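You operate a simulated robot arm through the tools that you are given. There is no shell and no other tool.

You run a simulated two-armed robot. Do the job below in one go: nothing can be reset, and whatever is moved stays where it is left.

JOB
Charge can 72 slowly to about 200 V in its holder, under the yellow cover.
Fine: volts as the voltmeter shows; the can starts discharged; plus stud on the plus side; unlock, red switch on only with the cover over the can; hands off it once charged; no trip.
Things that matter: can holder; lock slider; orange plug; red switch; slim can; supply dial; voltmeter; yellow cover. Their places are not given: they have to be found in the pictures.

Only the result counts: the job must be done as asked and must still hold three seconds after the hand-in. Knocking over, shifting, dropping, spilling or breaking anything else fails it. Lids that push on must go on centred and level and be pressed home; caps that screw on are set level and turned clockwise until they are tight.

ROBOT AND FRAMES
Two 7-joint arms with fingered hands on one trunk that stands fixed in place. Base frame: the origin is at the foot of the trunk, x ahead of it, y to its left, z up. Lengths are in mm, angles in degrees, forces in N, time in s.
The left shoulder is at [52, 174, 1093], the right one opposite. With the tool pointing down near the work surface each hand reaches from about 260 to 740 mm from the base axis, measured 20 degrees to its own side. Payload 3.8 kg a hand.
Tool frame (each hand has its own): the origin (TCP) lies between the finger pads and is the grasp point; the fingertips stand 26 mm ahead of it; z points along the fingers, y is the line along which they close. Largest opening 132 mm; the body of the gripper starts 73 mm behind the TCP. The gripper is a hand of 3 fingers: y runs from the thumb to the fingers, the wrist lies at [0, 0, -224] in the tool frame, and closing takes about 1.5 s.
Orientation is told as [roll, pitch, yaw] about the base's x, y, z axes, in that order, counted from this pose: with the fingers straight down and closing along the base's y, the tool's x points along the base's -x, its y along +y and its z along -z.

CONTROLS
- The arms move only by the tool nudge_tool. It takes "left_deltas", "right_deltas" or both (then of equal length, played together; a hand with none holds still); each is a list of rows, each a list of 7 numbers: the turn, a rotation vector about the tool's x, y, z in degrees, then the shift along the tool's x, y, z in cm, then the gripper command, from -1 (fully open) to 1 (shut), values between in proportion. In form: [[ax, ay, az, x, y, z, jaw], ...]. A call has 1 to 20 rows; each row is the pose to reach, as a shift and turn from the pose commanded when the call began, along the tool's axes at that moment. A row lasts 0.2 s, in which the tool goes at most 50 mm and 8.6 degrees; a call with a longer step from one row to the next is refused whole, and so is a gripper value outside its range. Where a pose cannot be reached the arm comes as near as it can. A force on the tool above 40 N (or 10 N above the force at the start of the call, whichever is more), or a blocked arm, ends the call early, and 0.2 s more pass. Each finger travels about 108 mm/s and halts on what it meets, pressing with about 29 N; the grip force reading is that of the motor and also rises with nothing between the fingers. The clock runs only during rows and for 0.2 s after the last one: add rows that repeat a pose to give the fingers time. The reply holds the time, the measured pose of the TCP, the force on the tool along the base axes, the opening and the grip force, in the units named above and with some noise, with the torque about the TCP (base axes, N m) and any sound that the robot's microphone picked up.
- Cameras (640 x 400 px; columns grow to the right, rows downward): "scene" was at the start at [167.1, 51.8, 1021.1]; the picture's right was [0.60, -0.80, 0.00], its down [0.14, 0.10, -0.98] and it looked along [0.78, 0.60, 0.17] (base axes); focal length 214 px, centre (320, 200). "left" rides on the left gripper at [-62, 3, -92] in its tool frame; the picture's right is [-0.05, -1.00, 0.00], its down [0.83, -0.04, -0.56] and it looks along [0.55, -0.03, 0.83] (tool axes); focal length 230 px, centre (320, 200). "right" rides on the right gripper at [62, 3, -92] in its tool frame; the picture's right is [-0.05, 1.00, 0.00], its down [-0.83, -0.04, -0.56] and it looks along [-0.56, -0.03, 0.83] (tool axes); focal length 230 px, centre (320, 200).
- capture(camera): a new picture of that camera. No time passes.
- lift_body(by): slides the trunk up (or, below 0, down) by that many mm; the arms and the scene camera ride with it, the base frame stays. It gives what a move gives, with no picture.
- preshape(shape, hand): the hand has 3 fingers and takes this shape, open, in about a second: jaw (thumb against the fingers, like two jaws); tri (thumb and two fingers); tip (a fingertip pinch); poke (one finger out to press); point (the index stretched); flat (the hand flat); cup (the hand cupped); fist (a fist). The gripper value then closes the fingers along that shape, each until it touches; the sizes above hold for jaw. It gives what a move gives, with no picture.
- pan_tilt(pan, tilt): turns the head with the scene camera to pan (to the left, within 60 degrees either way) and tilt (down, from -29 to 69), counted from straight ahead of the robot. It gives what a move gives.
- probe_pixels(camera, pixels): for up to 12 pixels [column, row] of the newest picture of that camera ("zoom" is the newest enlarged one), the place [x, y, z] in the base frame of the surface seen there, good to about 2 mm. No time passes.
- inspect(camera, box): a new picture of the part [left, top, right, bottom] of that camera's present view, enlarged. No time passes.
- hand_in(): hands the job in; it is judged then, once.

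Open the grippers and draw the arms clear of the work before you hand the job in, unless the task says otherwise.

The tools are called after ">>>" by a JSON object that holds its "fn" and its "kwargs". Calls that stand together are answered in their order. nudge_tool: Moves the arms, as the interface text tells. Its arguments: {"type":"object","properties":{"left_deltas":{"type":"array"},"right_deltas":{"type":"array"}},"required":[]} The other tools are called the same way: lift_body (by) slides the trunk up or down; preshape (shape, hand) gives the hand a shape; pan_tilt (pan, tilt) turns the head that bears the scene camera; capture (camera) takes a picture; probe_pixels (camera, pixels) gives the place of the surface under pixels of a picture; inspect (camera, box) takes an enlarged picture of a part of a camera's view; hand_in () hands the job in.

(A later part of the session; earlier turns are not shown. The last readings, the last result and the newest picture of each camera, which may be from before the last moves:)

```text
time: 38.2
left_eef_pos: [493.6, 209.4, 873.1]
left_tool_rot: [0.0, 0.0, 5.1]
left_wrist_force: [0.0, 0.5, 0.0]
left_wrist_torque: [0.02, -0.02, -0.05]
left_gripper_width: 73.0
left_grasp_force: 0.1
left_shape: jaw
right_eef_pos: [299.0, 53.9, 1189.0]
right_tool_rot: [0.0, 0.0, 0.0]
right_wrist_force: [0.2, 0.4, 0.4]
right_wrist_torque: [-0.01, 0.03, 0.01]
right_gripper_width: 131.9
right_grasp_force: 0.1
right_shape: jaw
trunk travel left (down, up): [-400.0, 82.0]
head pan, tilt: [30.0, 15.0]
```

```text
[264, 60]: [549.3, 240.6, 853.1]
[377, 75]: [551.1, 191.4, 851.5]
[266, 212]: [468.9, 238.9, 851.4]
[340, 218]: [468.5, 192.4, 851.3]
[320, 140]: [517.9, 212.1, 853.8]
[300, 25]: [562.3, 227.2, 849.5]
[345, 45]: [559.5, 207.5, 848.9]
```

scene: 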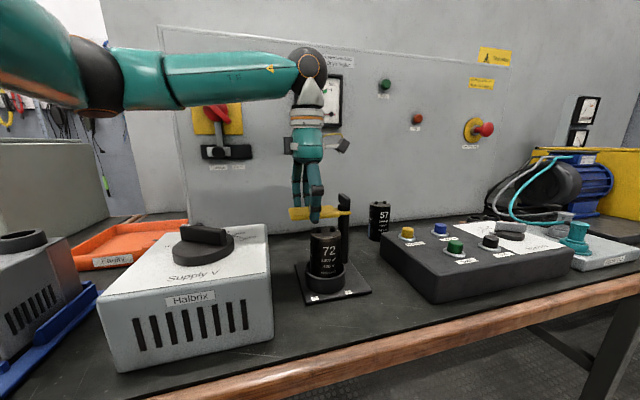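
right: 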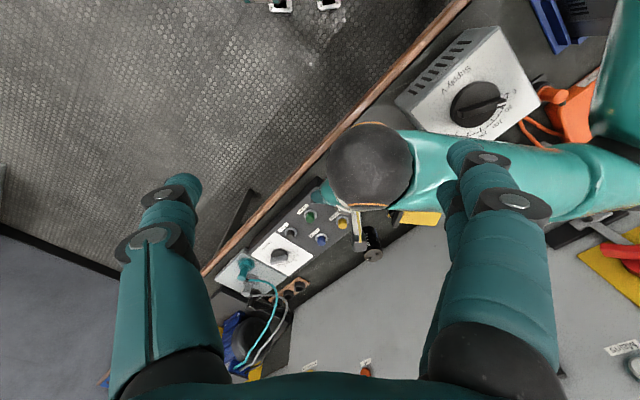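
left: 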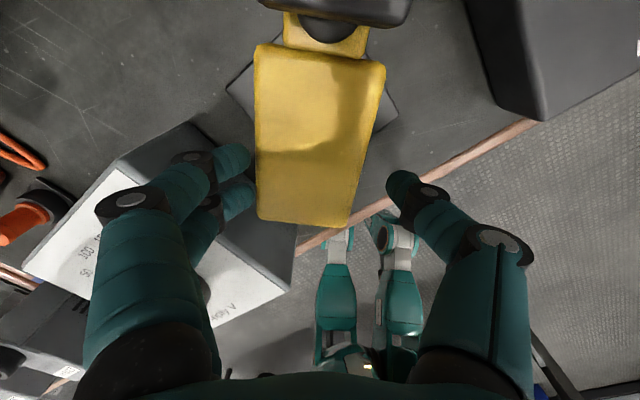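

The cover is at ~180°, centred over the can. I back off 5 mm from the plate edge, then rise.

>>> {"fn": "nudge_tool", "kwargs": {"left_deltas": [[0, 0, 0, 0, 0.5, 0, -0.09], [0, 0, 0, 0, 0.5, -2, -0.09], [0, 0, 0, 0, 0.5, -5, -0.09], [0, 0, 0, 0, 0.5, -8.5, -0.09], [0, 0, 0, 0, 0.5, -12, -0.09]]}}

>>> {"fn": "capture", "kwargs": {"camera": "left"}}

>>> {"fn": "capture", "kwargs": {"camera": "scene"}}

>>> {"fn": "inspect", "kwargs": {"camera": "scene", "box": [170, 70, 360, 180]}}

```text
time: 39.4
left_eef_pos: [493.0, 215.6, 992.3]
left_tool_rot: [-0.1, 0.1, 5.1]
left_wrist_force: [0.3, 0.0, 0.4]
left_wrist_torque: [0.0, 0.04, -0.03]
left_gripper_width: 72.5
left_grasp_force: 0.0
left_shape: jaw
right_eef_pos: [299.6, 54.2, 1189.6]
right_tool_rot: [-0.1, -0.1, -0.1]
right_wrist_force: [0.1, -0.2, -0.5]
right_wrist_torque: [-0.04, 0.01, 0.03]
right_gripper_width: 132.1
right_grasp_force: 0.0
right_shape: jaw
trunk travel left (down, up): [-400.0, 82.0]
head pan, tilt: [30.0, 15.0]
```

```text
taken
```

left: 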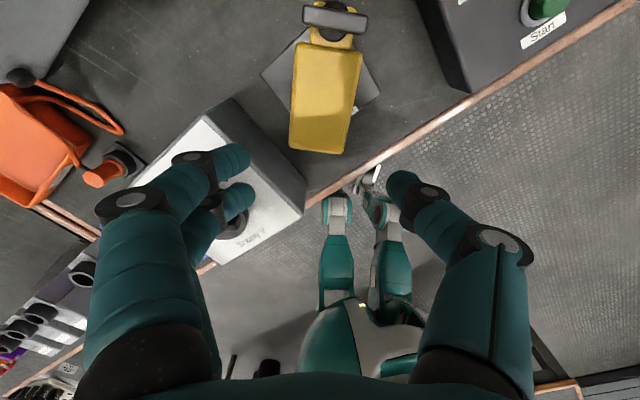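

```text
taken
```

scene: 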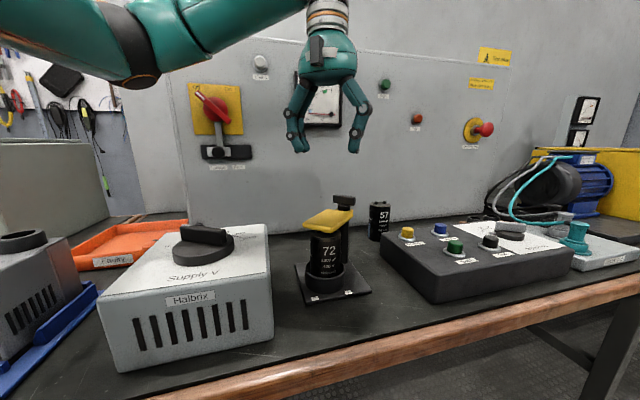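

```text
3.37 times, centred on (265, 125) of scene
```

zoom: 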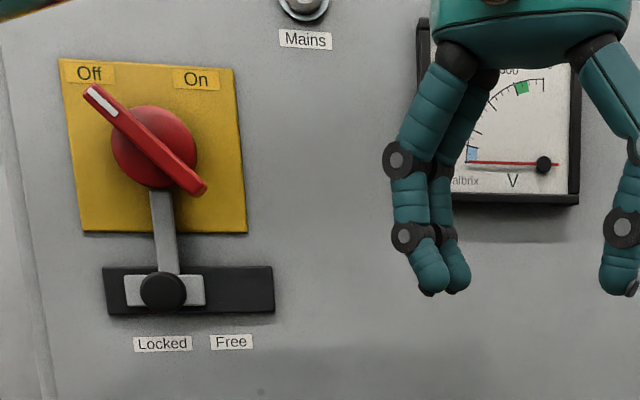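

The voltmeter reads 0 with the can in place. I probe the switch, handle and slider geometry from this zoom.

>>> {"fn": "probe_pixels", "kwargs": {"camera": "zoom", "pixels": [[162, 290], [190, 300], [240, 290], [110, 290], [268, 290], [155, 147], [95, 95], [200, 188], [75, 210], [235, 210], [165, 230], [300, 250]]}}

>>> {"fn": "inspect", "kwargs": {"camera": "scene", "box": [190, 80, 260, 165]}}

```text
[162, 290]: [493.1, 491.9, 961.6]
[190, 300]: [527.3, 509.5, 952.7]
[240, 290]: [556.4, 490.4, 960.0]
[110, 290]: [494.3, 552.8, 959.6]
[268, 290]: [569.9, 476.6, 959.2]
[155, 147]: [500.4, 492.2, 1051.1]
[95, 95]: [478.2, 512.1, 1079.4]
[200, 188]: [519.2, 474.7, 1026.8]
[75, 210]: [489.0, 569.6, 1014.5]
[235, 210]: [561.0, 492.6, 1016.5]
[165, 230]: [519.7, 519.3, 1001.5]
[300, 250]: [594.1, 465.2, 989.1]
```

```text
4.71 times, centred on (225, 122) of scene
```

zoom: 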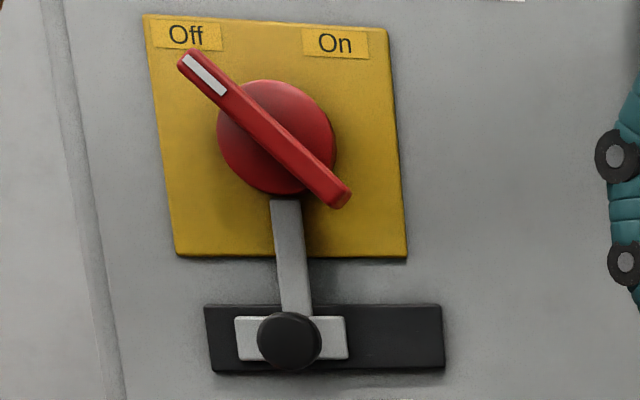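

Wall plane is x+y≈1059; the slider knob is at s≈0, z≈961 protruding ~52 mm, travel ~42 mm right; switch hub at s≈4, z≈1053. I pitch the left hand to horizontal in two steps, first pitching 90° while moving left.

>>> {"fn": "nudge_tool", "kwargs": {"left_deltas": [[0, -8.2, 0, 0.12, 1.05, -0.26, -0.09], [0, -16.4, 0, 0.24, 2.1, -0.51, -0.09], [0, -24.5, 0, 0.35, 3.16, -0.76, -0.09], [0, -32.7, 0, 0.47, 4.2, -1.02, -0.09], [0, -40.9, 0, 0.59, 5.27, -1.27, -0.09], [0, -49.1, 0, 0.7, 6.3, -1.53, -0.09], [0, -57.3, 0, 0.82, 7.4, -1.78, -0.09], [0, -65.5, 0, 0.94, 8.4, -2.04, -0.09], [0, -73.6, 0, 1.06, 9.5, -2.3, -0.09], [0, -81.8, 0, 1.18, 10.5, -2.55, -0.09], [0, -90, 0, 1.3, 11.6, -2.8, -0.09]]}}

>>> {"fn": "capture", "kwargs": {"camera": "scene"}}

>>> {"fn": "capture", "kwargs": {"camera": "right"}}

```text
time: 41.9
left_eef_pos: [503.1, 349.1, 1170.7]
left_tool_rot: [107.7, -48.5, -100.7]
left_wrist_force: [-0.2, -0.8, 0.2]
left_wrist_torque: [-0.05, 0.01, 0.01]
left_gripper_width: 71.9
left_grasp_force: 0.0
left_shape: jaw
left hand out of reach, approached as far as the arm can: row 7, 8, 9, 10, 11
right_eef_pos: [300.4, 40.1, 1189.1]
right_tool_rot: [0.7, 0.0, 0.3]
right_wrist_force: [0.2, 0.2, -0.2]
right_wrist_torque: [0.04, 0.0, 0.01]
right_gripper_width: 132.1
right_grasp_force: 0.1
right_shape: jaw
trunk travel left (down, up): [-400.0, 82.0]
head pan, tilt: [30.0, 15.0]
stopped in row 11 (left hand): the arm was blocked; the commanded pose is now the measured one
```

```text
taken
```

scene: 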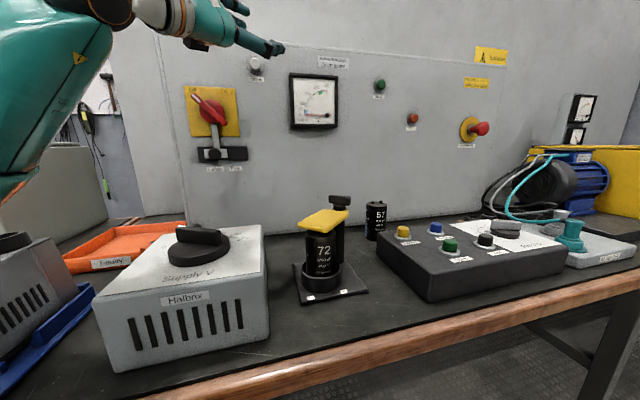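

```text
taken
```

right: 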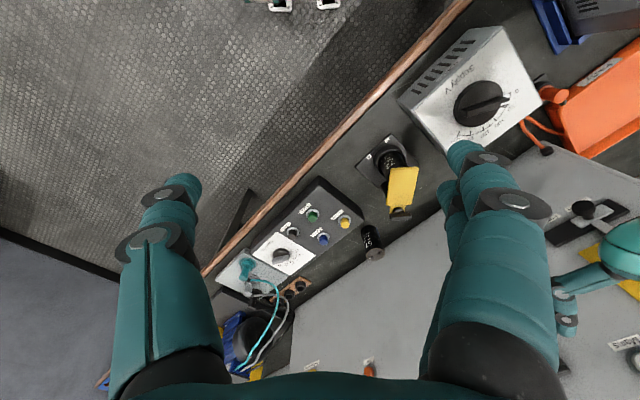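

The left arm folded badly and pressed on the right arm, stopping. Nothing on the bench moved. I first draw the right arm away to its own side (toward −y) to free space.

>>> {"fn": "nudge_tool", "kwargs": {"right_deltas": [[0, 0, 0, 0, -2, -0.5, -1], [0, 0, 0, 0, -6, -1, -1], [0, 0, 0, 0, -10, -1.5, -1], [0, 0, 0, 0, -14, -2, -1], [0, 0, 0, 0, -18, -2, -1], [0, 0, 0, 0, -22, -2, -1]]}}

>>> {"fn": "capture", "kwargs": {"camera": "scene"}}

>>> {"fn": "capture", "kwargs": {"camera": "left"}}

>>> {"fn": "capture", "kwargs": {"camera": "right"}}

```text
time: 43.3
left_eef_pos: [500.7, 352.8, 1168.9]
left_tool_rot: [107.3, -48.7, -100.4]
left_wrist_force: [0.3, 0.7, -0.5]
left_wrist_torque: [-0.04, -0.01, -0.02]
left_gripper_width: 72.0
left_grasp_force: 0.1
left_shape: jaw
right_eef_pos: [298.7, -178.8, 1207.5]
right_tool_rot: [0.5, -0.2, 0.3]
right_wrist_force: [0.8, 1.4, -0.3]
right_wrist_torque: [0.01, 0.01, -0.04]
right_gripper_width: 131.7
right_grasp_force: 0.0
right_shape: jaw
trunk travel left (down, up): [-400.0, 82.0]
head pan, tilt: [30.0, 15.0]
```

```text
taken
```

scene: 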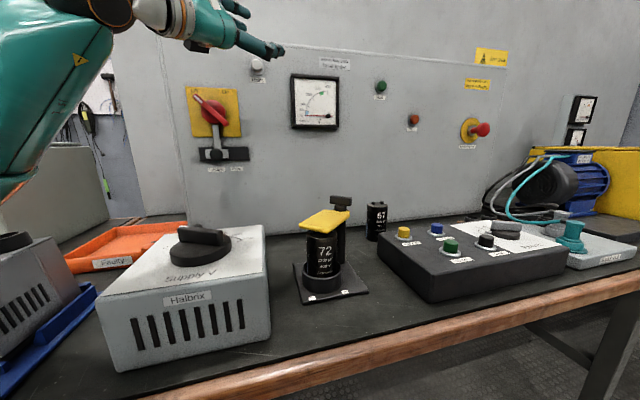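

```text
taken
```

left: 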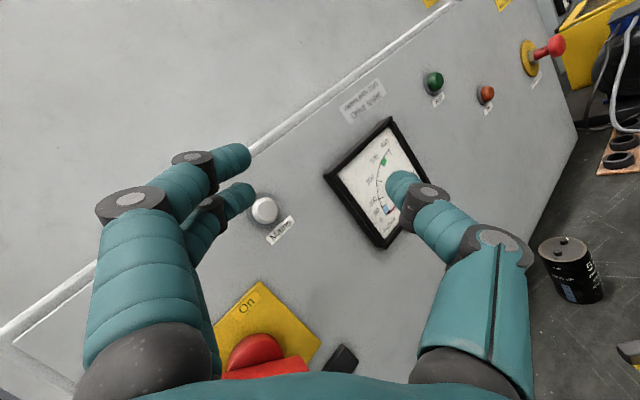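

```text
taken
```

right: 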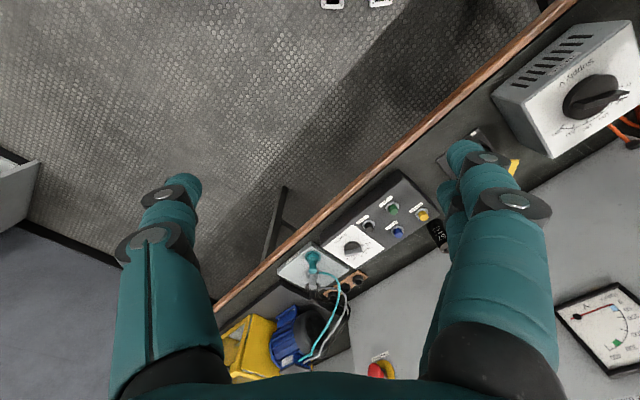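

The right hand is clear on its side. Now I bring the left hand back to a comfortable pose (tilt ~40°, around (470,300,1080)).

>>> {"fn": "nudge_tool", "kwargs": {"left_deltas": [[1.95, 5.98, -3.7, 0.3, -0.91, -0.51, -0.09], [3.9, 11.96, -7.4, 0.59, -1.82, -1.02, -0.09], [5.85, 17.94, -11.1, 0.89, -2.73, -1.53, -0.09], [7.8, 23.92, -14.8, 1.19, -3.64, -2.04, -0.09], [9.75, 29.9, -18.5, 1.49, -4.56, -2.55, -0.09], [11.7, 35.9, -22.2, 1.78, -5.47, -3.05, -0.09], [13.65, 41.9, -25.9, 2.08, -6.38, -3.56, -0.09], [15.6, 47.8, -29.6, 2.38, -7.29, -4.07, -0.09], [17.55, 53.8, -33.3, 2.67, -8.2, -4.58, -0.09], [19.5, 59.8, -37.0, 2.97, -9.11, -5.09, -0.09]]}}

>>> {"fn": "capture", "kwargs": {"camera": "scene"}}

```text
time: 45.5
left_eef_pos: [467.8, 309.3, 1072.2]
left_tool_rot: [-2.1, -39.0, 6.3]
left_wrist_force: [0.1, -0.6, 0.0]
left_wrist_torque: [-0.02, 0.02, -0.01]
left_gripper_width: 71.9
left_grasp_force: 0.0
left_shape: jaw
left hand out of reach, approached as far as the arm can: row 1, 2
right_eef_pos: [298.4, -167.3, 1207.6]
right_tool_rot: [0.1, -0.1, 0.2]
right_wrist_force: [0.3, -0.1, 0.3]
right_wrist_torque: [-0.02, 0.03, 0.0]
right_gripper_width: 131.9
right_grasp_force: 0.1
right_shape: jaw
trunk travel left (down, up): [-400.0, 82.0]
head pan, tilt: [30.0, 15.0]
```

```text
taken
```

scene: 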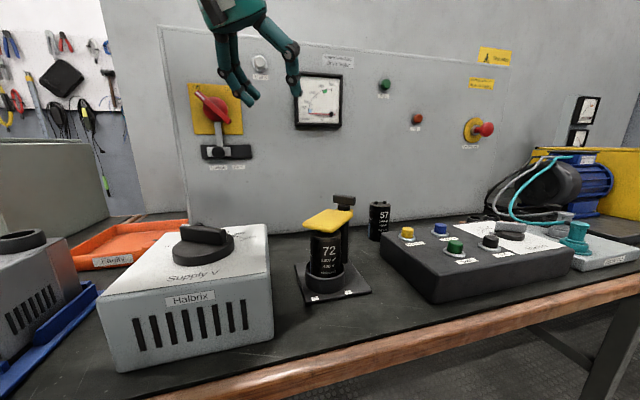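

Both arms are healthy again. I park the left hand back at its starting spot near (180,246,1209), tool down.

>>> {"fn": "nudge_tool", "kwargs": {"left_deltas": [[0, 4.3, 0, 1.57, -0.36, -3.23, -0.5], [0, 8.7, 0, 3.14, -0.72, -6.46, -1], [0, 13, 0, 4.72, -1.09, -9.7, -1], [0, 17.3, 0, 6.29, -1.45, -12.9, -1], [0, 21.7, 0, 7.86, -1.81, -16.2, -1], [0, 26, 0, 9.43, -2.17, -19.4, -1], [0, 30.3, 0, 11.0, -2.54, -22.6, -1], [0, 34.7, 0, 12.6, -2.9, -25.9, -1], [0, 39, 0, 14.15, -3.26, -29.1, -1]]}}

>>> {"fn": "capture", "kwargs": {"camera": "scene"}}

>>> {"fn": "inspect", "kwargs": {"camera": "scene", "box": [280, 50, 360, 150]}}

```text
time: 47.5
left_eef_pos: [178.9, 256.7, 1208.0]
left_tool_rot: [-1.6, 0.0, 5.0]
left_wrist_force: [0.3, -0.1, -0.3]
left_wrist_torque: [0.04, 0.0, 0.01]
left_gripper_width: 132.1
left_grasp_force: 0.1
left_shape: jaw
right_eef_pos: [298.2, -168.7, 1209.6]
right_tool_rot: [0.2, -0.2, 0.1]
right_wrist_force: [0.4, 0.0, 0.5]
right_wrist_torque: [0.04, -0.01, -0.03]
right_gripper_width: 131.7
right_grasp_force: 0.1
right_shape: jaw
trunk travel left (down, up): [-400.0, 82.0]
head pan, tilt: [30.0, 15.0]
```

```text
taken
```

scene: 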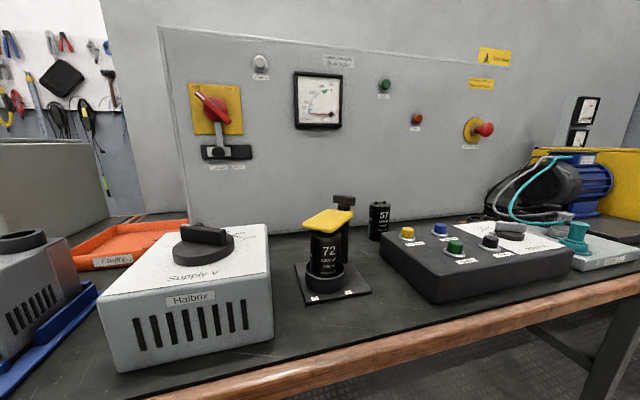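

```text
4.00 times, centred on (320, 100) of scene
```

zoom: 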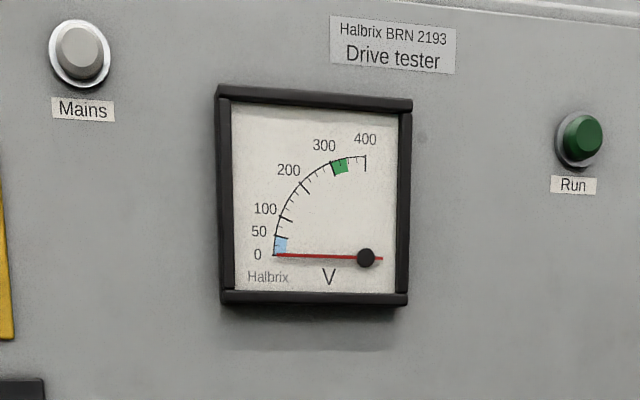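

The panel, voltmeter (0 V) and bench are now fully visible. I shift the left hand further left, and bring the right hand (better suited for the panel) across to about (400,150,1120).

>>> {"fn": "nudge_tool", "kwargs": {"left_deltas": [[0, 0, 0, 0, 1.4, 0, -1], [0, 0, 0, 0, 2.9, 0, -1], [0, 0, 0, 0, 4.3, 0, -1], [0, 0, 0, 0, 5.8, 0, -1], [0, 0, 0, 0, 7.2, 0, -1], [0, 0, 0, 0, 8.7, 0, -1], [0, 0, 0, 0, 10.1, 0, -1], [0, 0, 0, 0, 11.6, 0, -1], [0, 0, 0, 0, 13, 0, -1]], "right_deltas": [[0, 0, 0, -1.13, 3.5, 1.0, -1], [0, 0, 0, -2.27, 7.1, 2.0, -0.5], [0, 0, 0, -3.4, 10.6, 3.0, -0.1], [0, 0, 0, -4.5, 14.2, 4.0, -0.1], [0, 0, 0, -5.7, 17.7, 5.0, -0.1], [0, 0, 0, -6.8, 21.3, 6.0, -0.1], [0, 0, 0, -7.9, 24.8, 7.0, -0.1], [0, 0, 0, -9.1, 28.4, 8.0, -0.1], [0, 0, 0, -10.2, 31.9, 8.9, -0.1]]}}

>>> {"fn": "capture", "kwargs": {"camera": "scene"}}

```text
time: 49.5
left_eef_pos: [179.7, 381.4, 1198.7]
left_tool_rot: [-1.5, -0.3, 4.9]
left_wrist_force: [0.1, -0.5, 0.2]
left_wrist_torque: [0.01, 0.02, -0.02]
left_gripper_width: 132.0
left_grasp_force: 0.1
left_shape: jaw
left hand out of reach, approached as far as the arm can: row 8, 9
right_eef_pos: [401.3, 155.0, 1119.3]
right_tool_rot: [0.0, -0.1, 0.4]
right_wrist_force: [0.1, -0.6, -0.1]
right_wrist_torque: [-0.01, -0.01, 0.03]
right_gripper_width: 72.9
right_grasp_force: 0.1
right_shape: jaw
trunk travel left (down, up): [-400.0, 82.0]
head pan, tilt: [30.0, 15.0]
```

```text
taken
```

scene: 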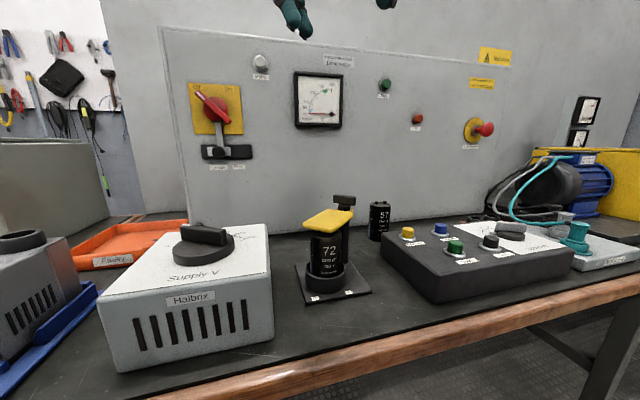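

Now I rotate the right hand to point horizontally at the panel (pitch −90, yaw 45) while moving to about (430,380,1000).

>>> {"fn": "nudge_tool", "kwargs": {"right_deltas": [[-2.93, -7.08, -2.93, -0.24, 1.88, 0.99, -0.1], [-5.87, -14.2, -5.87, -0.48, 3.75, 1.98, -0.1], [-8.8, -21.2, -8.8, -0.73, 5.63, 2.98, -0.1], [-11.7, -28.3, -11.7, -0.97, 7.5, 3.97, -0.1], [-14.7, -35.4, -14.7, -1.21, 9.38, 4.96, -0.1], [-17.6, -42.5, -17.6, -1.45, 11.25, 5.95, -0.1], [-20.5, -49.5, -20.5, -1.69, 13.1, 6.94, -0.1], [-23.5, -56.6, -23.5, -1.93, 15.0, 7.93, -0.1], [-26.4, -63.7, -26.4, -2.18, 16.9, 8.93, -0.1], [-29.3, -70.8, -29.3, -2.42, 18.8, 9.92, -0.1], [-32.3, -77.8, -32.3, -2.66, 20.6, 10.9, -0.1], [-35.2, -84.9, -35.2, -2.9, 22.5, 11.9, -0.1]]}}

>>> {"fn": "capture", "kwargs": {"camera": "scene"}}

>>> {"fn": "capture", "kwargs": {"camera": "right"}}

```text
time: 52.1
left_eef_pos: [180.1, 379.0, 1198.8]
left_tool_rot: [-1.5, -0.1, 5.0]
left_wrist_force: [0.4, 0.1, -0.2]
left_wrist_torque: [-0.02, 0.0, 0.01]
left_gripper_width: 131.9
left_grasp_force: 0.0
left_shape: jaw
right_eef_pos: [429.5, 381.3, 1000.4]
right_tool_rot: [-147.7, -89.7, -167.0]
right_wrist_force: [-0.7, 0.4, 0.7]
right_wrist_torque: [0.02, 0.02, -0.02]
right_gripper_width: 73.3
right_grasp_force: 0.0
right_shape: jaw
trunk travel left (down, up): [-400.0, 82.0]
head pan, tilt: [30.0, 15.0]
```

```text
taken
```

scene: 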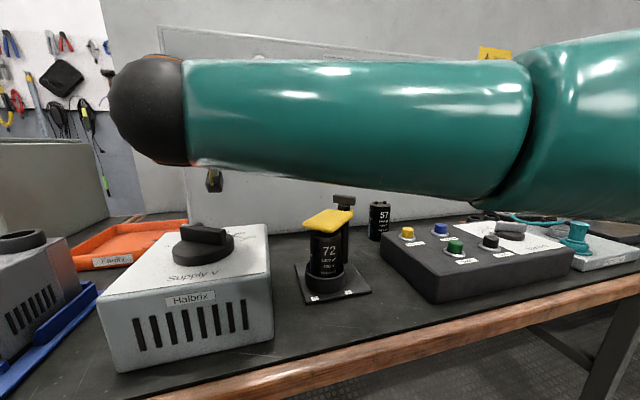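

```text
taken
```

right: 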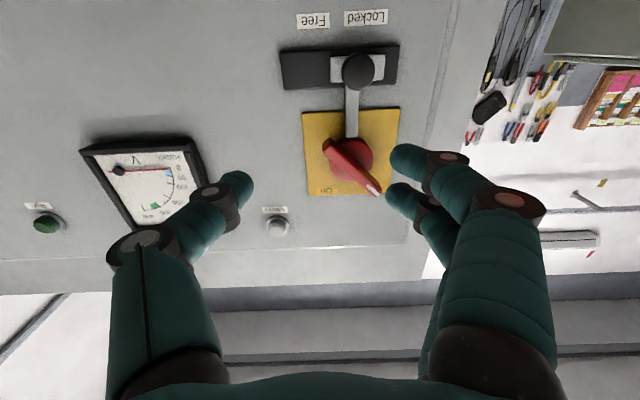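

The right hand now points squarely at the panel; its camera (inverted) sees the slider knob at (357,70) and the handle at (350,162). I probe these.

>>> {"fn": "probe_pixels", "kwargs": {"camera": "right", "pixels": [[357, 70], [340, 70], [374, 70], [357, 55], [357, 85], [335, 68], [290, 70], [395, 65], [350, 155], [325, 145], [375, 188], [352, 110]]}}

>>> {"fn": "inspect", "kwargs": {"camera": "right", "box": [270, 0, 430, 220]}}

```text
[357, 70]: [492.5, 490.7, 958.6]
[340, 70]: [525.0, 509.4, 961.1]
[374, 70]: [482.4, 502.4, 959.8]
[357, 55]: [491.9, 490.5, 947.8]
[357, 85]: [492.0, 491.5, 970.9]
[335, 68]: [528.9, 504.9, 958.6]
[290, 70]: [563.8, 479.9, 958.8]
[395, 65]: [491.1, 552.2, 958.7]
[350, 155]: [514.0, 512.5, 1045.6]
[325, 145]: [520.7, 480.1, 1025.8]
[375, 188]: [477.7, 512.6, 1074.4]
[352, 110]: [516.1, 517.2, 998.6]
```

```text
1.82 times, centred on (350, 110) of right
```

zoom: 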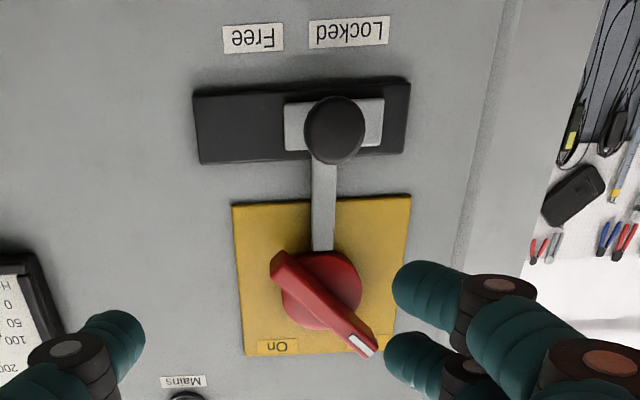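

Knob face centre is (492,491,959.5), radius ~15, 54 mm out from the panel. I align the right hand with the knob 115 mm out from the panel.

>>> {"fn": "nudge_tool", "kwargs": {"right_deltas": [[0, 0, 0, 1.0, 0.83, 1.5, -0.1], [0, 0, 0, 2.05, 1.67, 3.0, -0.1], [0, 0, 0, 3.07, 2.5, 4.5, -0.1], [0, 0, 0, 4.09, 3.34, 6.05, -0.1]]}}

>>> {"fn": "capture", "kwargs": {"camera": "right"}}

>>> {"fn": "capture", "kwargs": {"camera": "scene"}}

```text
time: 53.1
left_eef_pos: [178.7, 379.1, 1197.4]
left_tool_rot: [-1.6, 0.0, 5.0]
left_wrist_force: [0.6, -0.4, 0.5]
left_wrist_torque: [-0.01, -0.04, 0.01]
left_gripper_width: 131.8
left_grasp_force: 0.1
left_shape: jaw
right_eef_pos: [453.0, 441.6, 958.8]
right_tool_rot: [-114.0, -89.5, 158.7]
right_wrist_force: [-0.5, 0.3, -0.3]
right_wrist_torque: [0.0, -0.02, -0.03]
right_gripper_width: 73.2
right_grasp_force: 0.1
right_shape: jaw
trunk travel left (down, up): [-400.0, 82.0]
head pan, tilt: [30.0, 15.0]
```

```text
taken
```

right: 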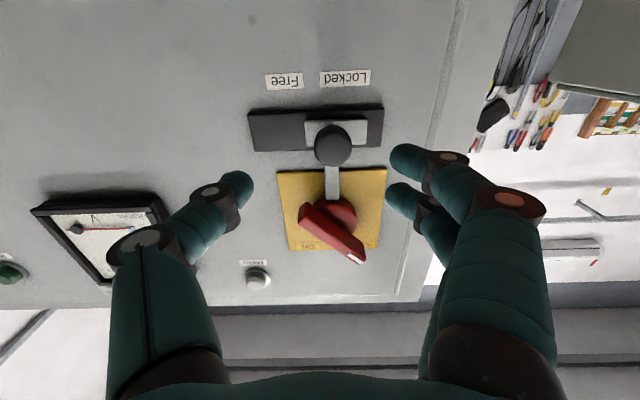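

```text
taken
```

scene: 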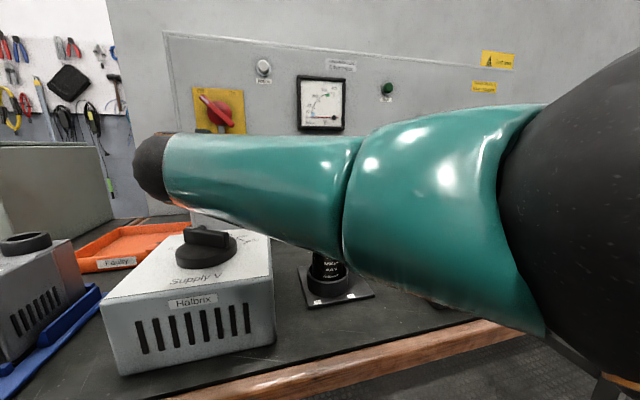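

The hand reads (453,442), about 7 mm to the right of the target, and the scene view shifted slightly, suggesting the right elbow brushes the torso. I move forward 20 mm and re-read, since extending should free the elbow.

>>> {"fn": "nudge_tool", "kwargs": {"right_deltas": [[0, 0, 0, 0, 0, 1.0, -0.1], [0, 0, 0, 0, 0, 2.0, -0.1], [0, 0, 0, 0, 0, 2.0, -0.1]]}}

>>> {"fn": "capture", "kwargs": {"camera": "right"}}

>>> {"fn": "capture", "kwargs": {"camera": "left"}}

```text
time: 53.9
left_eef_pos: [179.7, 380.8, 1197.6]
left_tool_rot: [-1.5, -0.1, 5.0]
left_wrist_force: [-0.3, -0.4, 0.6]
left_wrist_torque: [0.0, -0.02, -0.01]
left_gripper_width: 131.8
left_grasp_force: 0.0
left_shape: jaw
right_eef_pos: [461.3, 460.0, 962.7]
right_tool_rot: [-176.2, -89.8, -138.6]
right_wrist_force: [0.2, -0.2, -0.1]
right_wrist_torque: [0.0, -0.03, -0.02]
right_gripper_width: 73.2
right_grasp_force: 0.1
right_shape: jaw
trunk travel left (down, up): [-400.0, 82.0]
head pan, tilt: [30.0, 15.0]
```

```text
taken
```

right: 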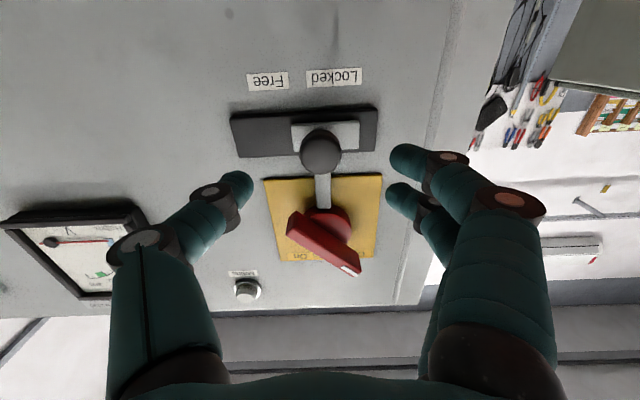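

```text
taken
```

left: 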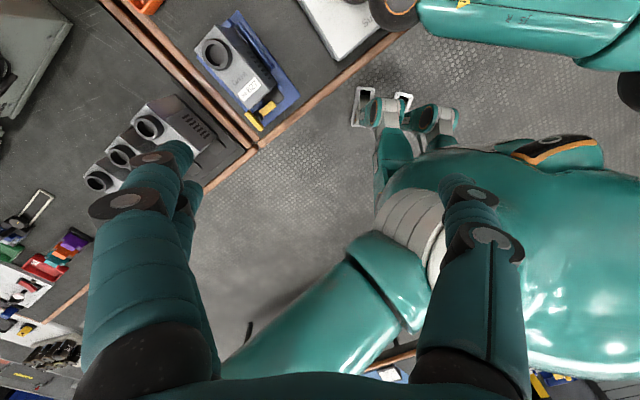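

Now the hand is aligned (s≈0.9, knob centred at (321,152) between the fingers). I advance 44 mm to surround the knob.

>>> {"fn": "nudge_tool", "kwargs": {"right_deltas": [[0, 0, 0, 0, 0, 1.0, -0.1], [0, 0, 0, 0, 0, 2.0, -0.1], [0, 0, 0, 0, 0, 3.0, -0.1], [0, 0, 0, 0, 0, 4.0, -0.1], [0, 0, 0, 0, 0, 4.4, -0.1]]}}

>>> {"fn": "capture", "kwargs": {"camera": "right"}}

>>> {"fn": "capture", "kwargs": {"camera": "scene"}}

```text
time: 55.1
left_eef_pos: [179.2, 379.4, 1198.1]
left_tool_rot: [-1.5, -0.1, 5.1]
left_wrist_force: [0.5, -0.9, -0.2]
left_wrist_torque: [-0.04, -0.03, 0.0]
left_gripper_width: 131.9
left_grasp_force: 0.1
left_shape: jaw
right_eef_pos: [461.1, 460.2, 961.8]
right_tool_rot: [-154.4, -89.8, -160.4]
right_wrist_force: [-0.1, -0.5, 0.0]
right_wrist_torque: [-0.02, 0.0, 0.01]
right_gripper_width: 73.1
right_grasp_force: 0.0
right_shape: jaw
right hand out of reach, approached as far as the arm can: row 1, 2, 3, 4, 5
trunk travel left (down, up): [-400.0, 82.0]
head pan, tilt: [30.0, 15.0]
```

```text
taken
```

right: 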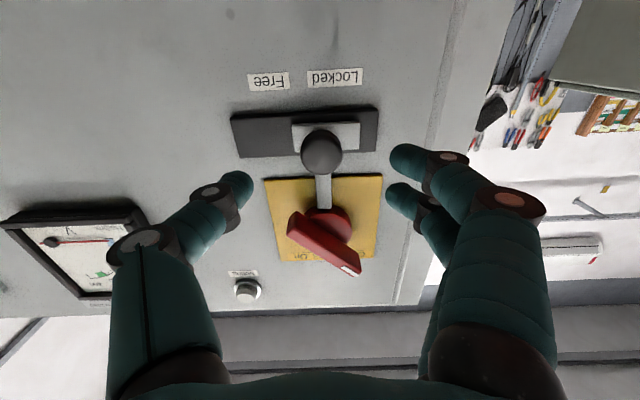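

```text
taken
```

scene: 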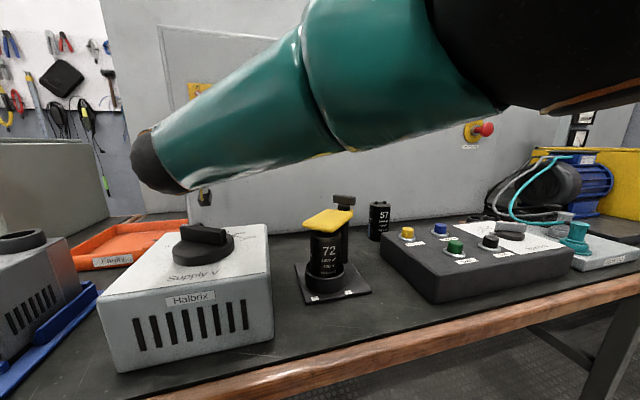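

The right arm cannot extend any further (out of reach). I'll instead use the left hand tilted 40° from above, pushing with closed fingers. First I back the right hand off and return it to its own side.

>>> {"fn": "nudge_tool", "kwargs": {"right_deltas": [[0, 0, 0, 0, 0, -3, -0.1], [0, 0, 0, 0, 0, -6, -0.1], [0, 0, 0, 0, 0, -9, -0.1]]}}

```text
time: 55.9
left_eef_pos: [179.2, 379.3, 1200.1]
left_tool_rot: [-1.6, 0.0, 5.1]
left_wrist_force: [-0.3, 0.2, 0.2]
left_wrist_torque: [0.02, 0.02, -0.05]
left_gripper_width: 131.8
left_grasp_force: 0.0
left_shape: jaw
right_eef_pos: [399.1, 395.2, 960.0]
right_tool_rot: [-155.3, -89.7, -159.5]
right_wrist_force: [0.9, 0.0, 0.9]
right_wrist_torque: [-0.01, -0.02, 0.0]
right_gripper_width: 73.0
right_grasp_force: 0.0
right_shape: jaw
trunk travel left (down, up): [-400.0, 82.0]
head pan, tilt: [30.0, 15.0]
```

I reverse the right hand's path back to tool-down and then to its own side.

>>> {"fn": "nudge_tool", "kwargs": {"right_deltas": [[2.93, 7.08, 2.93, -1.33, -1.43, -1.4, -0.1], [5.87, 14.2, 5.87, -2.65, -2.85, -2.8, -0.1], [8.8, 21.2, 8.8, -3.98, -4.28, -4.2, -0.1], [11.7, 28.3, 11.7, -5.3, -5.7, -5.6, -0.1], [14.7, 35.4, 14.7, -6.63, -7.13, -7.0, -0.1], [17.6, 42.5, 17.6, -7.95, -8.55, -8.4, -0.1], [20.5, 49.5, 20.5, -9.28, -9.98, -9.8, -0.1], [23.5, 56.6, 23.5, -10.6, -11.4, -11.2, -0.1], [26.4, 63.7, 26.4, -11.9, -12.8, -12.6, -0.1], [29.3, 70.8, 29.3, -13.3, -14.3, -14.0, -0.1], [32.3, 77.8, 32.3, -14.6, -15.7, -15.4, -0.1], [35.2, 84.9, 35.2, -15.9, -17.1, -16.8, -0.1]]}}

```text
time: 58.5
left_eef_pos: [178.8, 379.3, 1199.0]
left_tool_rot: [-1.5, -0.2, 4.9]
left_wrist_force: [0.8, 0.2, -0.3]
left_wrist_torque: [-0.01, -0.01, 0.03]
left_gripper_width: 132.1
left_grasp_force: 0.1
left_shape: jaw
right_eef_pos: [400.3, 155.5, 1122.2]
right_tool_rot: [0.1, -0.2, 0.2]
right_wrist_force: [-0.2, 0.5, 0.3]
right_wrist_torque: [-0.01, 0.03, 0.02]
right_gripper_width: 72.8
right_grasp_force: 0.1
right_shape: jaw
trunk travel left (down, up): [-400.0, 82.0]
head pan, tilt: [30.0, 15.0]
```

Right hand is tool-down again; I move it to its own side out of the way.

>>> {"fn": "nudge_tool", "kwargs": {"right_deltas": [[0, 0, 0, 1, -3.55, -0.78, -0.5], [0, 0, 0, 2, -7.1, -1.56, -1], [0, 0, 0, 3, -10.65, -2.34, -1], [0, 0, 0, 4, -14.2, -3.12, -1], [0, 0, 0, 5, -17.75, -3.9, -1], [0, 0, 0, 6, -21.3, -4.68, -1], [0, 0, 0, 7, -24.85, -5.46, -1], [0, 0, 0, 8, -28.4, -6.24, -1], [0, 0, 0, 9, -31.95, -7.0, -1], [0, 0, 0, 10, -35.5, -7.8, -1]]}}

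>>> {"fn": "capture", "kwargs": {"camera": "scene"}}

```text
time: 60.7
left_eef_pos: [178.4, 379.7, 1198.1]
left_tool_rot: [-1.4, -0.2, 4.9]
left_wrist_force: [-1.0, -0.1, 0.3]
left_wrist_torque: [-0.05, 0.0, 0.01]
left_gripper_width: 131.7
left_grasp_force: 0.1
left_shape: jaw
right_eef_pos: [301.8, -202.5, 1200.4]
right_tool_rot: [0.1, -0.2, 0.3]
right_wrist_force: [0.7, 0.1, -0.1]
right_wrist_torque: [0.0, 0.02, 0.01]
right_gripper_width: 131.9
right_grasp_force: 0.1
right_shape: jaw
trunk travel left (down, up): [-400.0, 82.0]
head pan, tilt: [30.0, 15.0]
```

```text
taken
```

scene: 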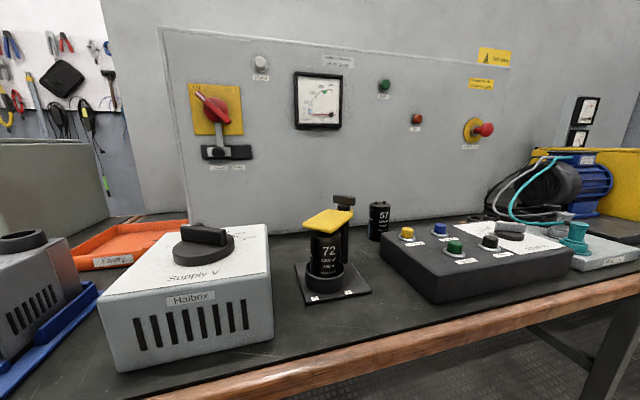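

The view is clear again. I bring the left hand, fingers closed and tilted 40°, toward the panel left of the slider knob.

>>> {"fn": "nudge_tool", "kwargs": {"left_deltas": [[0, -4.44, 0, -2.48, 1.06, 2.15, -0.5], [0, -8.9, 0, -4.96, 2.12, 4.3, 0], [0, -13.3, 0, -7.44, 3.18, 6.45, 0.5], [0, -17.8, 0, -9.92, 4.24, 8.6, 1], [0, -22.2, 0, -12.4, 5.3, 10.75, 1], [0, -26.7, 0, -14.9, 6.37, 12.9, 1], [0, -31.1, 0, -17.4, 7.43, 15.05, 1], [0, -35.6, 0, -19.8, 8.5, 17.2, 1], [0, -40, 0, -22.3, 9.55, 19.35, 1]]}}

>>> {"fn": "capture", "kwargs": {"camera": "scene"}}

>>> {"fn": "capture", "kwargs": {"camera": "left"}}

```text
time: 62.7
left_eef_pos: [395.6, 488.2, 1002.9]
left_tool_rot: [-2.0, -40.1, 6.3]
left_wrist_force: [-0.4, -0.3, 0.1]
left_wrist_torque: [-0.01, 0.03, -0.02]
left_gripper_width: 0.0
left_grasp_force: 29.3
left_shape: jaw
right_eef_pos: [304.4, -200.5, 1200.0]
right_tool_rot: [0.2, -0.2, 0.2]
right_wrist_force: [-0.3, 0.2, 0.2]
right_wrist_torque: [0.01, 0.01, 0.01]
right_gripper_width: 131.7
right_grasp_force: 0.1
right_shape: jaw
trunk travel left (down, up): [-400.0, 82.0]
head pan, tilt: [30.0, 15.0]
```

```text
taken
```

scene: 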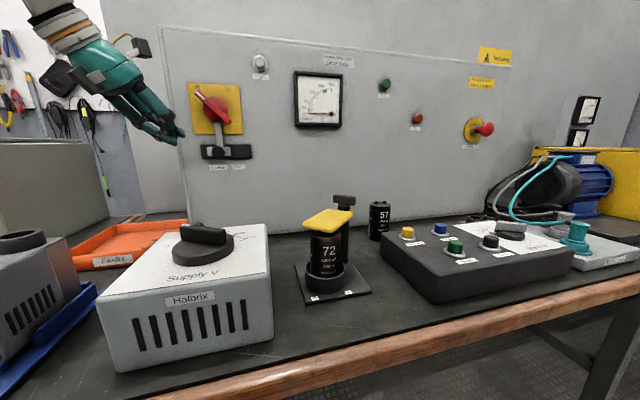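

```text
taken
```

left: 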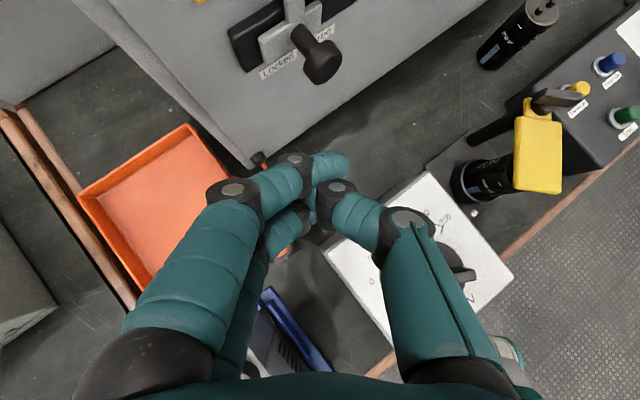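

The left hand is well placed; the knob head is at (322,65) in its view. I probe the closed fingertips to know exactly where the pushing cluster is.

>>> {"fn": "probe_pixels", "kwargs": {"camera": "left", "pixels": [[345, 165], [335, 160], [325, 185], [312, 215], [350, 195], [322, 65], [313, 35], [335, 60]]}}

>>> {"fn": "inspect", "kwargs": {"camera": "scene", "box": [120, 60, 270, 190]}}

```text
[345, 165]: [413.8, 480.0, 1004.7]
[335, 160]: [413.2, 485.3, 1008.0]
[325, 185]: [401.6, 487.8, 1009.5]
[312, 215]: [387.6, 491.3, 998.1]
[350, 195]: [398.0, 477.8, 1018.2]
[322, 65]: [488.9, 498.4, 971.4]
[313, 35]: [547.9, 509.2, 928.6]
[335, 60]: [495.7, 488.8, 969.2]
```

```text
3.08 times, centred on (195, 125) of scene
```

zoom: 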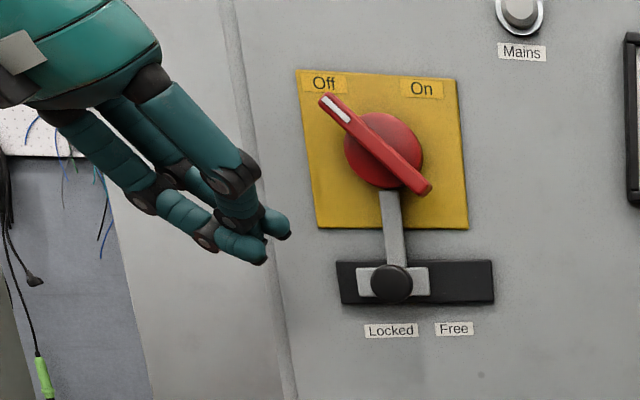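

I move the closed fingers to just left of the knob at knob height (TCP s≈−50, 52 mm out, z≈970).

>>> {"fn": "nudge_tool", "kwargs": {"left_deltas": [[0, 0, 0, -0.73, 0.82, 1.69, 1], [0, 0, 0, -1.46, 1.65, 3.38, 1], [0, 0, 0, -2.19, 2.47, 5.07, 1], [0, 0, 0, -2.92, 3.29, 6.76, 1]]}}

>>> {"fn": "capture", "kwargs": {"camera": "left"}}

>>> {"fn": "inspect", "kwargs": {"camera": "scene", "box": [120, 60, 270, 190]}}

```text
time: 63.7
left_eef_pos: [457.5, 527.2, 969.1]
left_tool_rot: [-2.1, -40.2, 6.3]
left_wrist_force: [0.7, 0.2, 0.0]
left_wrist_torque: [0.02, 0.0, -0.03]
left_gripper_width: 0.0
left_grasp_force: 28.5
left_shape: jaw
right_eef_pos: [302.5, -200.5, 1199.9]
right_tool_rot: [0.2, -0.2, 0.3]
right_wrist_force: [0.7, -0.7, -0.2]
right_wrist_torque: [-0.02, 0.0, 0.01]
right_gripper_width: 131.8
right_grasp_force: 0.1
right_shape: jaw
trunk travel left (down, up): [-400.0, 82.0]
head pan, tilt: [30.0, 15.0]
```

```text
taken
```

left: 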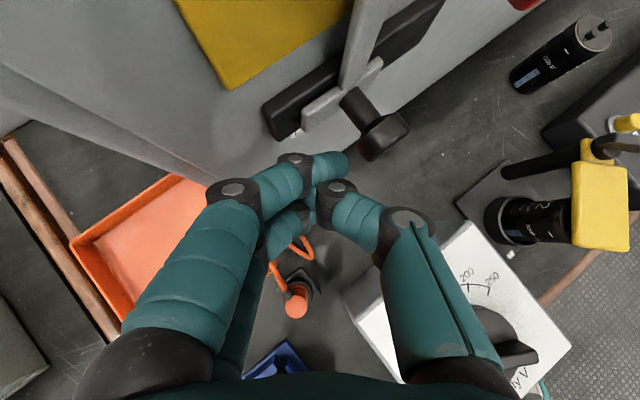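

```text
3.08 times, centred on (195, 125) of scene
```

zoom: 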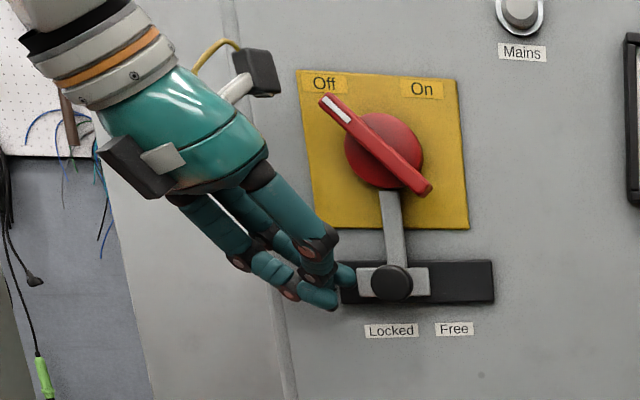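

The fingertips are right beside the knob. I push rightwards along the panel by 32 mm in 8 mm steps.

>>> {"fn": "nudge_tool", "kwargs": {"left_deltas": [[0, 0, 0, -0.38, -0.62, 0.32, 1], [0, 0, 0, -0.77, -1.25, 0.64, 1], [0, 0, 0, -1.15, -1.87, 0.97, 1], [0, 0, 0, -1.53, -2.5, 1.29, 1]]}}

>>> {"fn": "inspect", "kwargs": {"camera": "scene", "box": [120, 60, 270, 190]}}

```text
time: 64.7
left_eef_pos: [480.0, 503.0, 969.9]
left_tool_rot: [-2.1, -40.1, 6.3]
left_wrist_force: [0.6, 0.8, -0.3]
left_wrist_torque: [0.03, -0.02, 0.04]
left_gripper_width: 0.0
left_grasp_force: 29.2
left_shape: jaw
right_eef_pos: [303.9, -201.0, 1200.3]
right_tool_rot: [0.2, -0.3, 0.3]
right_wrist_force: [0.3, -0.2, 0.9]
right_wrist_torque: [-0.02, 0.0, -0.02]
right_gripper_width: 132.0
right_grasp_force: 0.0
right_shape: jaw
trunk travel left (down, up): [-400.0, 82.0]
head pan, tilt: [30.0, 15.0]
```

```text
3.08 times, centred on (195, 125) of scene
```

zoom: 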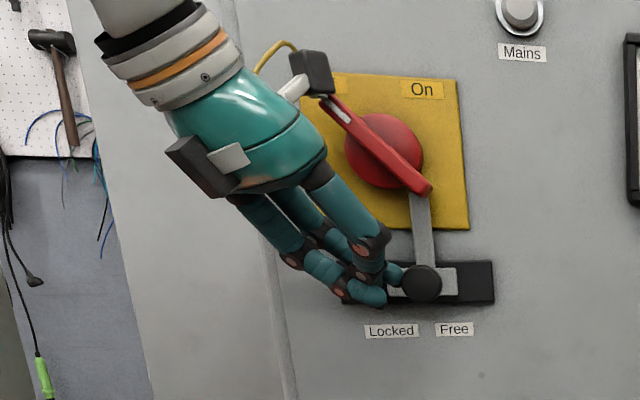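

The slider is moving (knob now between the labels). I continue another 18 mm while easing 4 mm outward to keep the hand camera clear of the red handle.

>>> {"fn": "nudge_tool", "kwargs": {"left_deltas": [[0, 0, 0, -0.2, -0.57, 0.16, 1], [0, 0, 0, -0.41, -1.11, 0.35, 1], [0, 0, 0, -0.62, -1.66, 0.52, 1]]}}

>>> {"fn": "inspect", "kwargs": {"camera": "scene", "box": [120, 60, 270, 190]}}

```text
time: 65.5
left_eef_pos: [488.2, 491.8, 968.1]
left_tool_rot: [-1.6, -39.9, 6.4]
left_wrist_force: [-9.9, 15.6, 3.7]
left_wrist_torque: [0.18, 0.02, 0.37]
left_gripper_width: 0.1
left_grasp_force: 29.5
left_shape: jaw
right_eef_pos: [302.5, -199.3, 1200.6]
right_tool_rot: [0.0, -0.2, 0.4]
right_wrist_force: [-0.3, 0.1, 0.1]
right_wrist_torque: [0.03, -0.02, -0.01]
right_gripper_width: 131.8
right_grasp_force: 0.1
right_shape: jaw
trunk travel left (down, up): [-400.0, 82.0]
head pan, tilt: [30.0, 15.0]
```

```text
3.08 times, centred on (195, 125) of scene
```

zoom: 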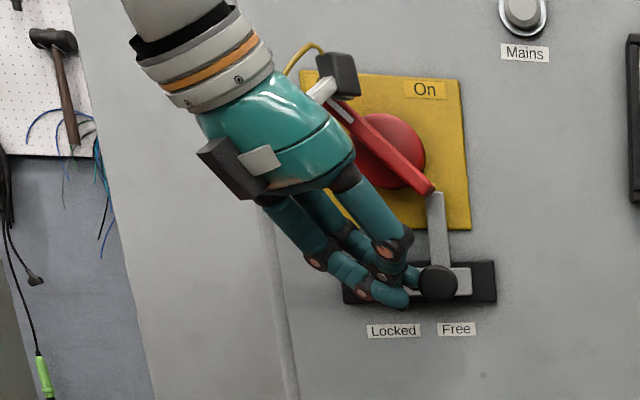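

A ~18 N resistance at the fingertip suggests the slider hit its stop. I back the fingers off left slightly and check the slider position.

>>> {"fn": "nudge_tool", "kwargs": {"left_deltas": [[0, 0, 0, 0.3, 0.75, -0.3, 1], [0, 0, 0, 0.8, 1.7, -0.9, 1], [0, 0, 0, 0.9, 1.7, -2.5, 1]]}}

>>> {"fn": "inspect", "kwargs": {"camera": "scene", "box": [180, 70, 280, 180]}}

>>> {"fn": "probe_pixels", "kwargs": {"camera": "zoom", "pixels": [[380, 290], [420, 290], [345, 285], [380, 230], [235, 170], [340, 190]]}}

```text
time: 66.3
left_eef_pos: [465.6, 500.2, 983.1]
left_tool_rot: [-2.0, -40.2, 6.2]
left_wrist_force: [-0.1, 0.6, 0.4]
left_wrist_torque: [-0.01, -0.01, 0.0]
left_gripper_width: 0.0
left_grasp_force: 29.5
left_shape: jaw
right_eef_pos: [302.4, -200.8, 1200.2]
right_tool_rot: [0.2, -0.2, 0.3]
right_wrist_force: [-0.5, -0.3, -0.2]
right_wrist_torque: [0.03, 0.03, 0.0]
right_gripper_width: 131.8
right_grasp_force: 0.0
right_shape: jaw
trunk travel left (down, up): [-400.0, 82.0]
head pan, tilt: [30.0, 15.0]
```

```text
3.64 times, centred on (230, 125) of scene
```

zoom: 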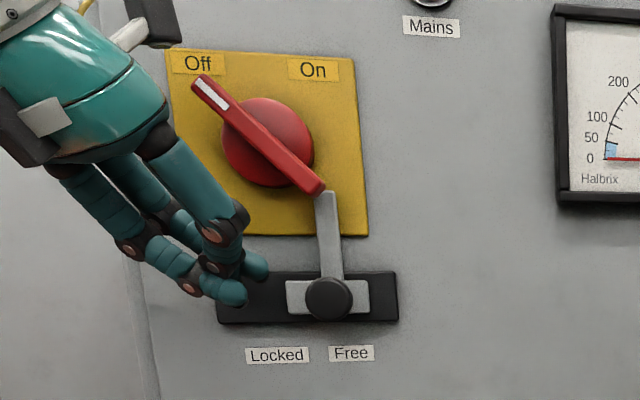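

```text
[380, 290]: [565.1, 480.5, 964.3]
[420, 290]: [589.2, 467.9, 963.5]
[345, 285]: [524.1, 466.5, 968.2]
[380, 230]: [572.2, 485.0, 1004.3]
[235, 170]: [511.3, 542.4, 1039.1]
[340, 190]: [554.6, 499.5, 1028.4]
```

The slider is at its right-hand stop (knob s≈30, symmetric margins) and the lock bar is now right of the handle's lower end. I retract outward and rise to approach the handle's upper-left end.

>>> {"fn": "nudge_tool", "kwargs": {"left_deltas": [[0, 0, 0, -0.62, 0.16, -2.6, 1], [0, 0, 0, -1.25, 0.32, -5.3, 1], [0, 0, 0, -1.88, 0.48, -7.9, 1], [0, 0, 0, -2.5, 0.64, -10.6, 1]]}}

>>> {"fn": "inspect", "kwargs": {"camera": "scene", "box": [130, 40, 280, 180]}}

>>> {"fn": "capture", "kwargs": {"camera": "left"}}

```text
time: 67.3
left_eef_pos: [414.4, 507.0, 1081.4]
left_tool_rot: [-2.1, -40.0, 6.3]
left_wrist_force: [0.4, -0.6, 0.8]
left_wrist_torque: [-0.03, 0.0, -0.01]
left_gripper_width: 0.1
left_grasp_force: 29.1
left_shape: jaw
right_eef_pos: [303.4, -200.8, 1200.2]
right_tool_rot: [0.1, -0.2, 0.4]
right_wrist_force: [0.4, 0.8, -0.5]
right_wrist_torque: [0.03, -0.02, 0.0]
right_gripper_width: 132.0
right_grasp_force: 0.0
right_shape: jaw
trunk travel left (down, up): [-400.0, 82.0]
head pan, tilt: [30.0, 15.0]
```

```text
2.86 times, centred on (205, 110) of scene
```

zoom: 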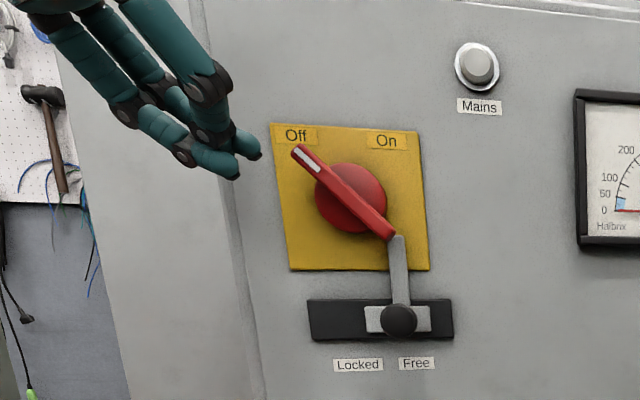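

```text
taken
```

left: 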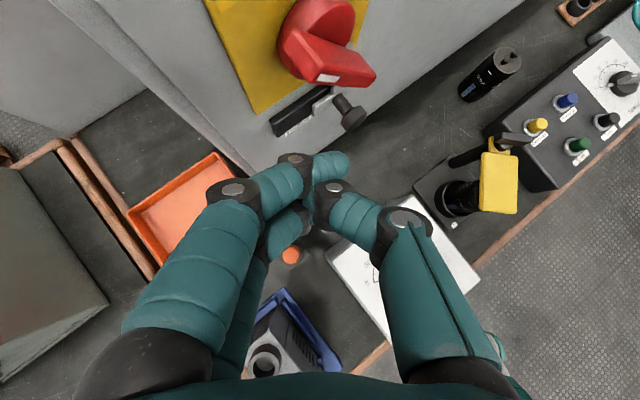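

From this view I probe the handle's tip for a precise contact plan.

>>> {"fn": "inspect", "kwargs": {"camera": "left", "box": [250, 0, 400, 140]}}

>>> {"fn": "probe_pixels", "kwargs": {"camera": "zoom", "pixels": [[330, 222], [280, 215], [235, 165], [350, 205], [420, 205], [430, 235], [300, 60], [250, 120]]}}

```text
2.86 times, centred on (325, 70) of left
```

zoom: 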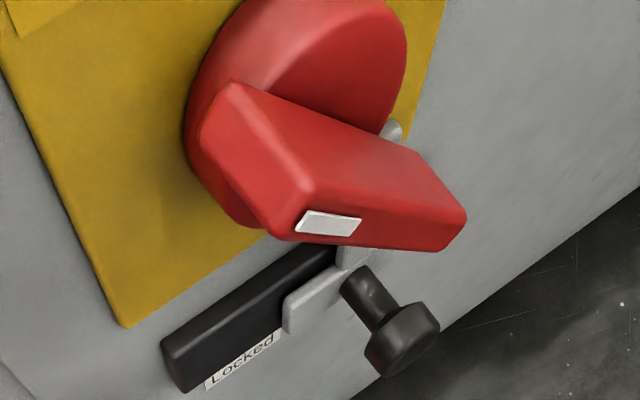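

```text
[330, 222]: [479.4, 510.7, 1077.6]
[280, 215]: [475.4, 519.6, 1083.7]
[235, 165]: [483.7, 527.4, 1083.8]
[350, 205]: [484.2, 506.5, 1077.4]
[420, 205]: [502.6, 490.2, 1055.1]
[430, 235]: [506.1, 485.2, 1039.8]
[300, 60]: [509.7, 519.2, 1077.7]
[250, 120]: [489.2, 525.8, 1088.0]
```

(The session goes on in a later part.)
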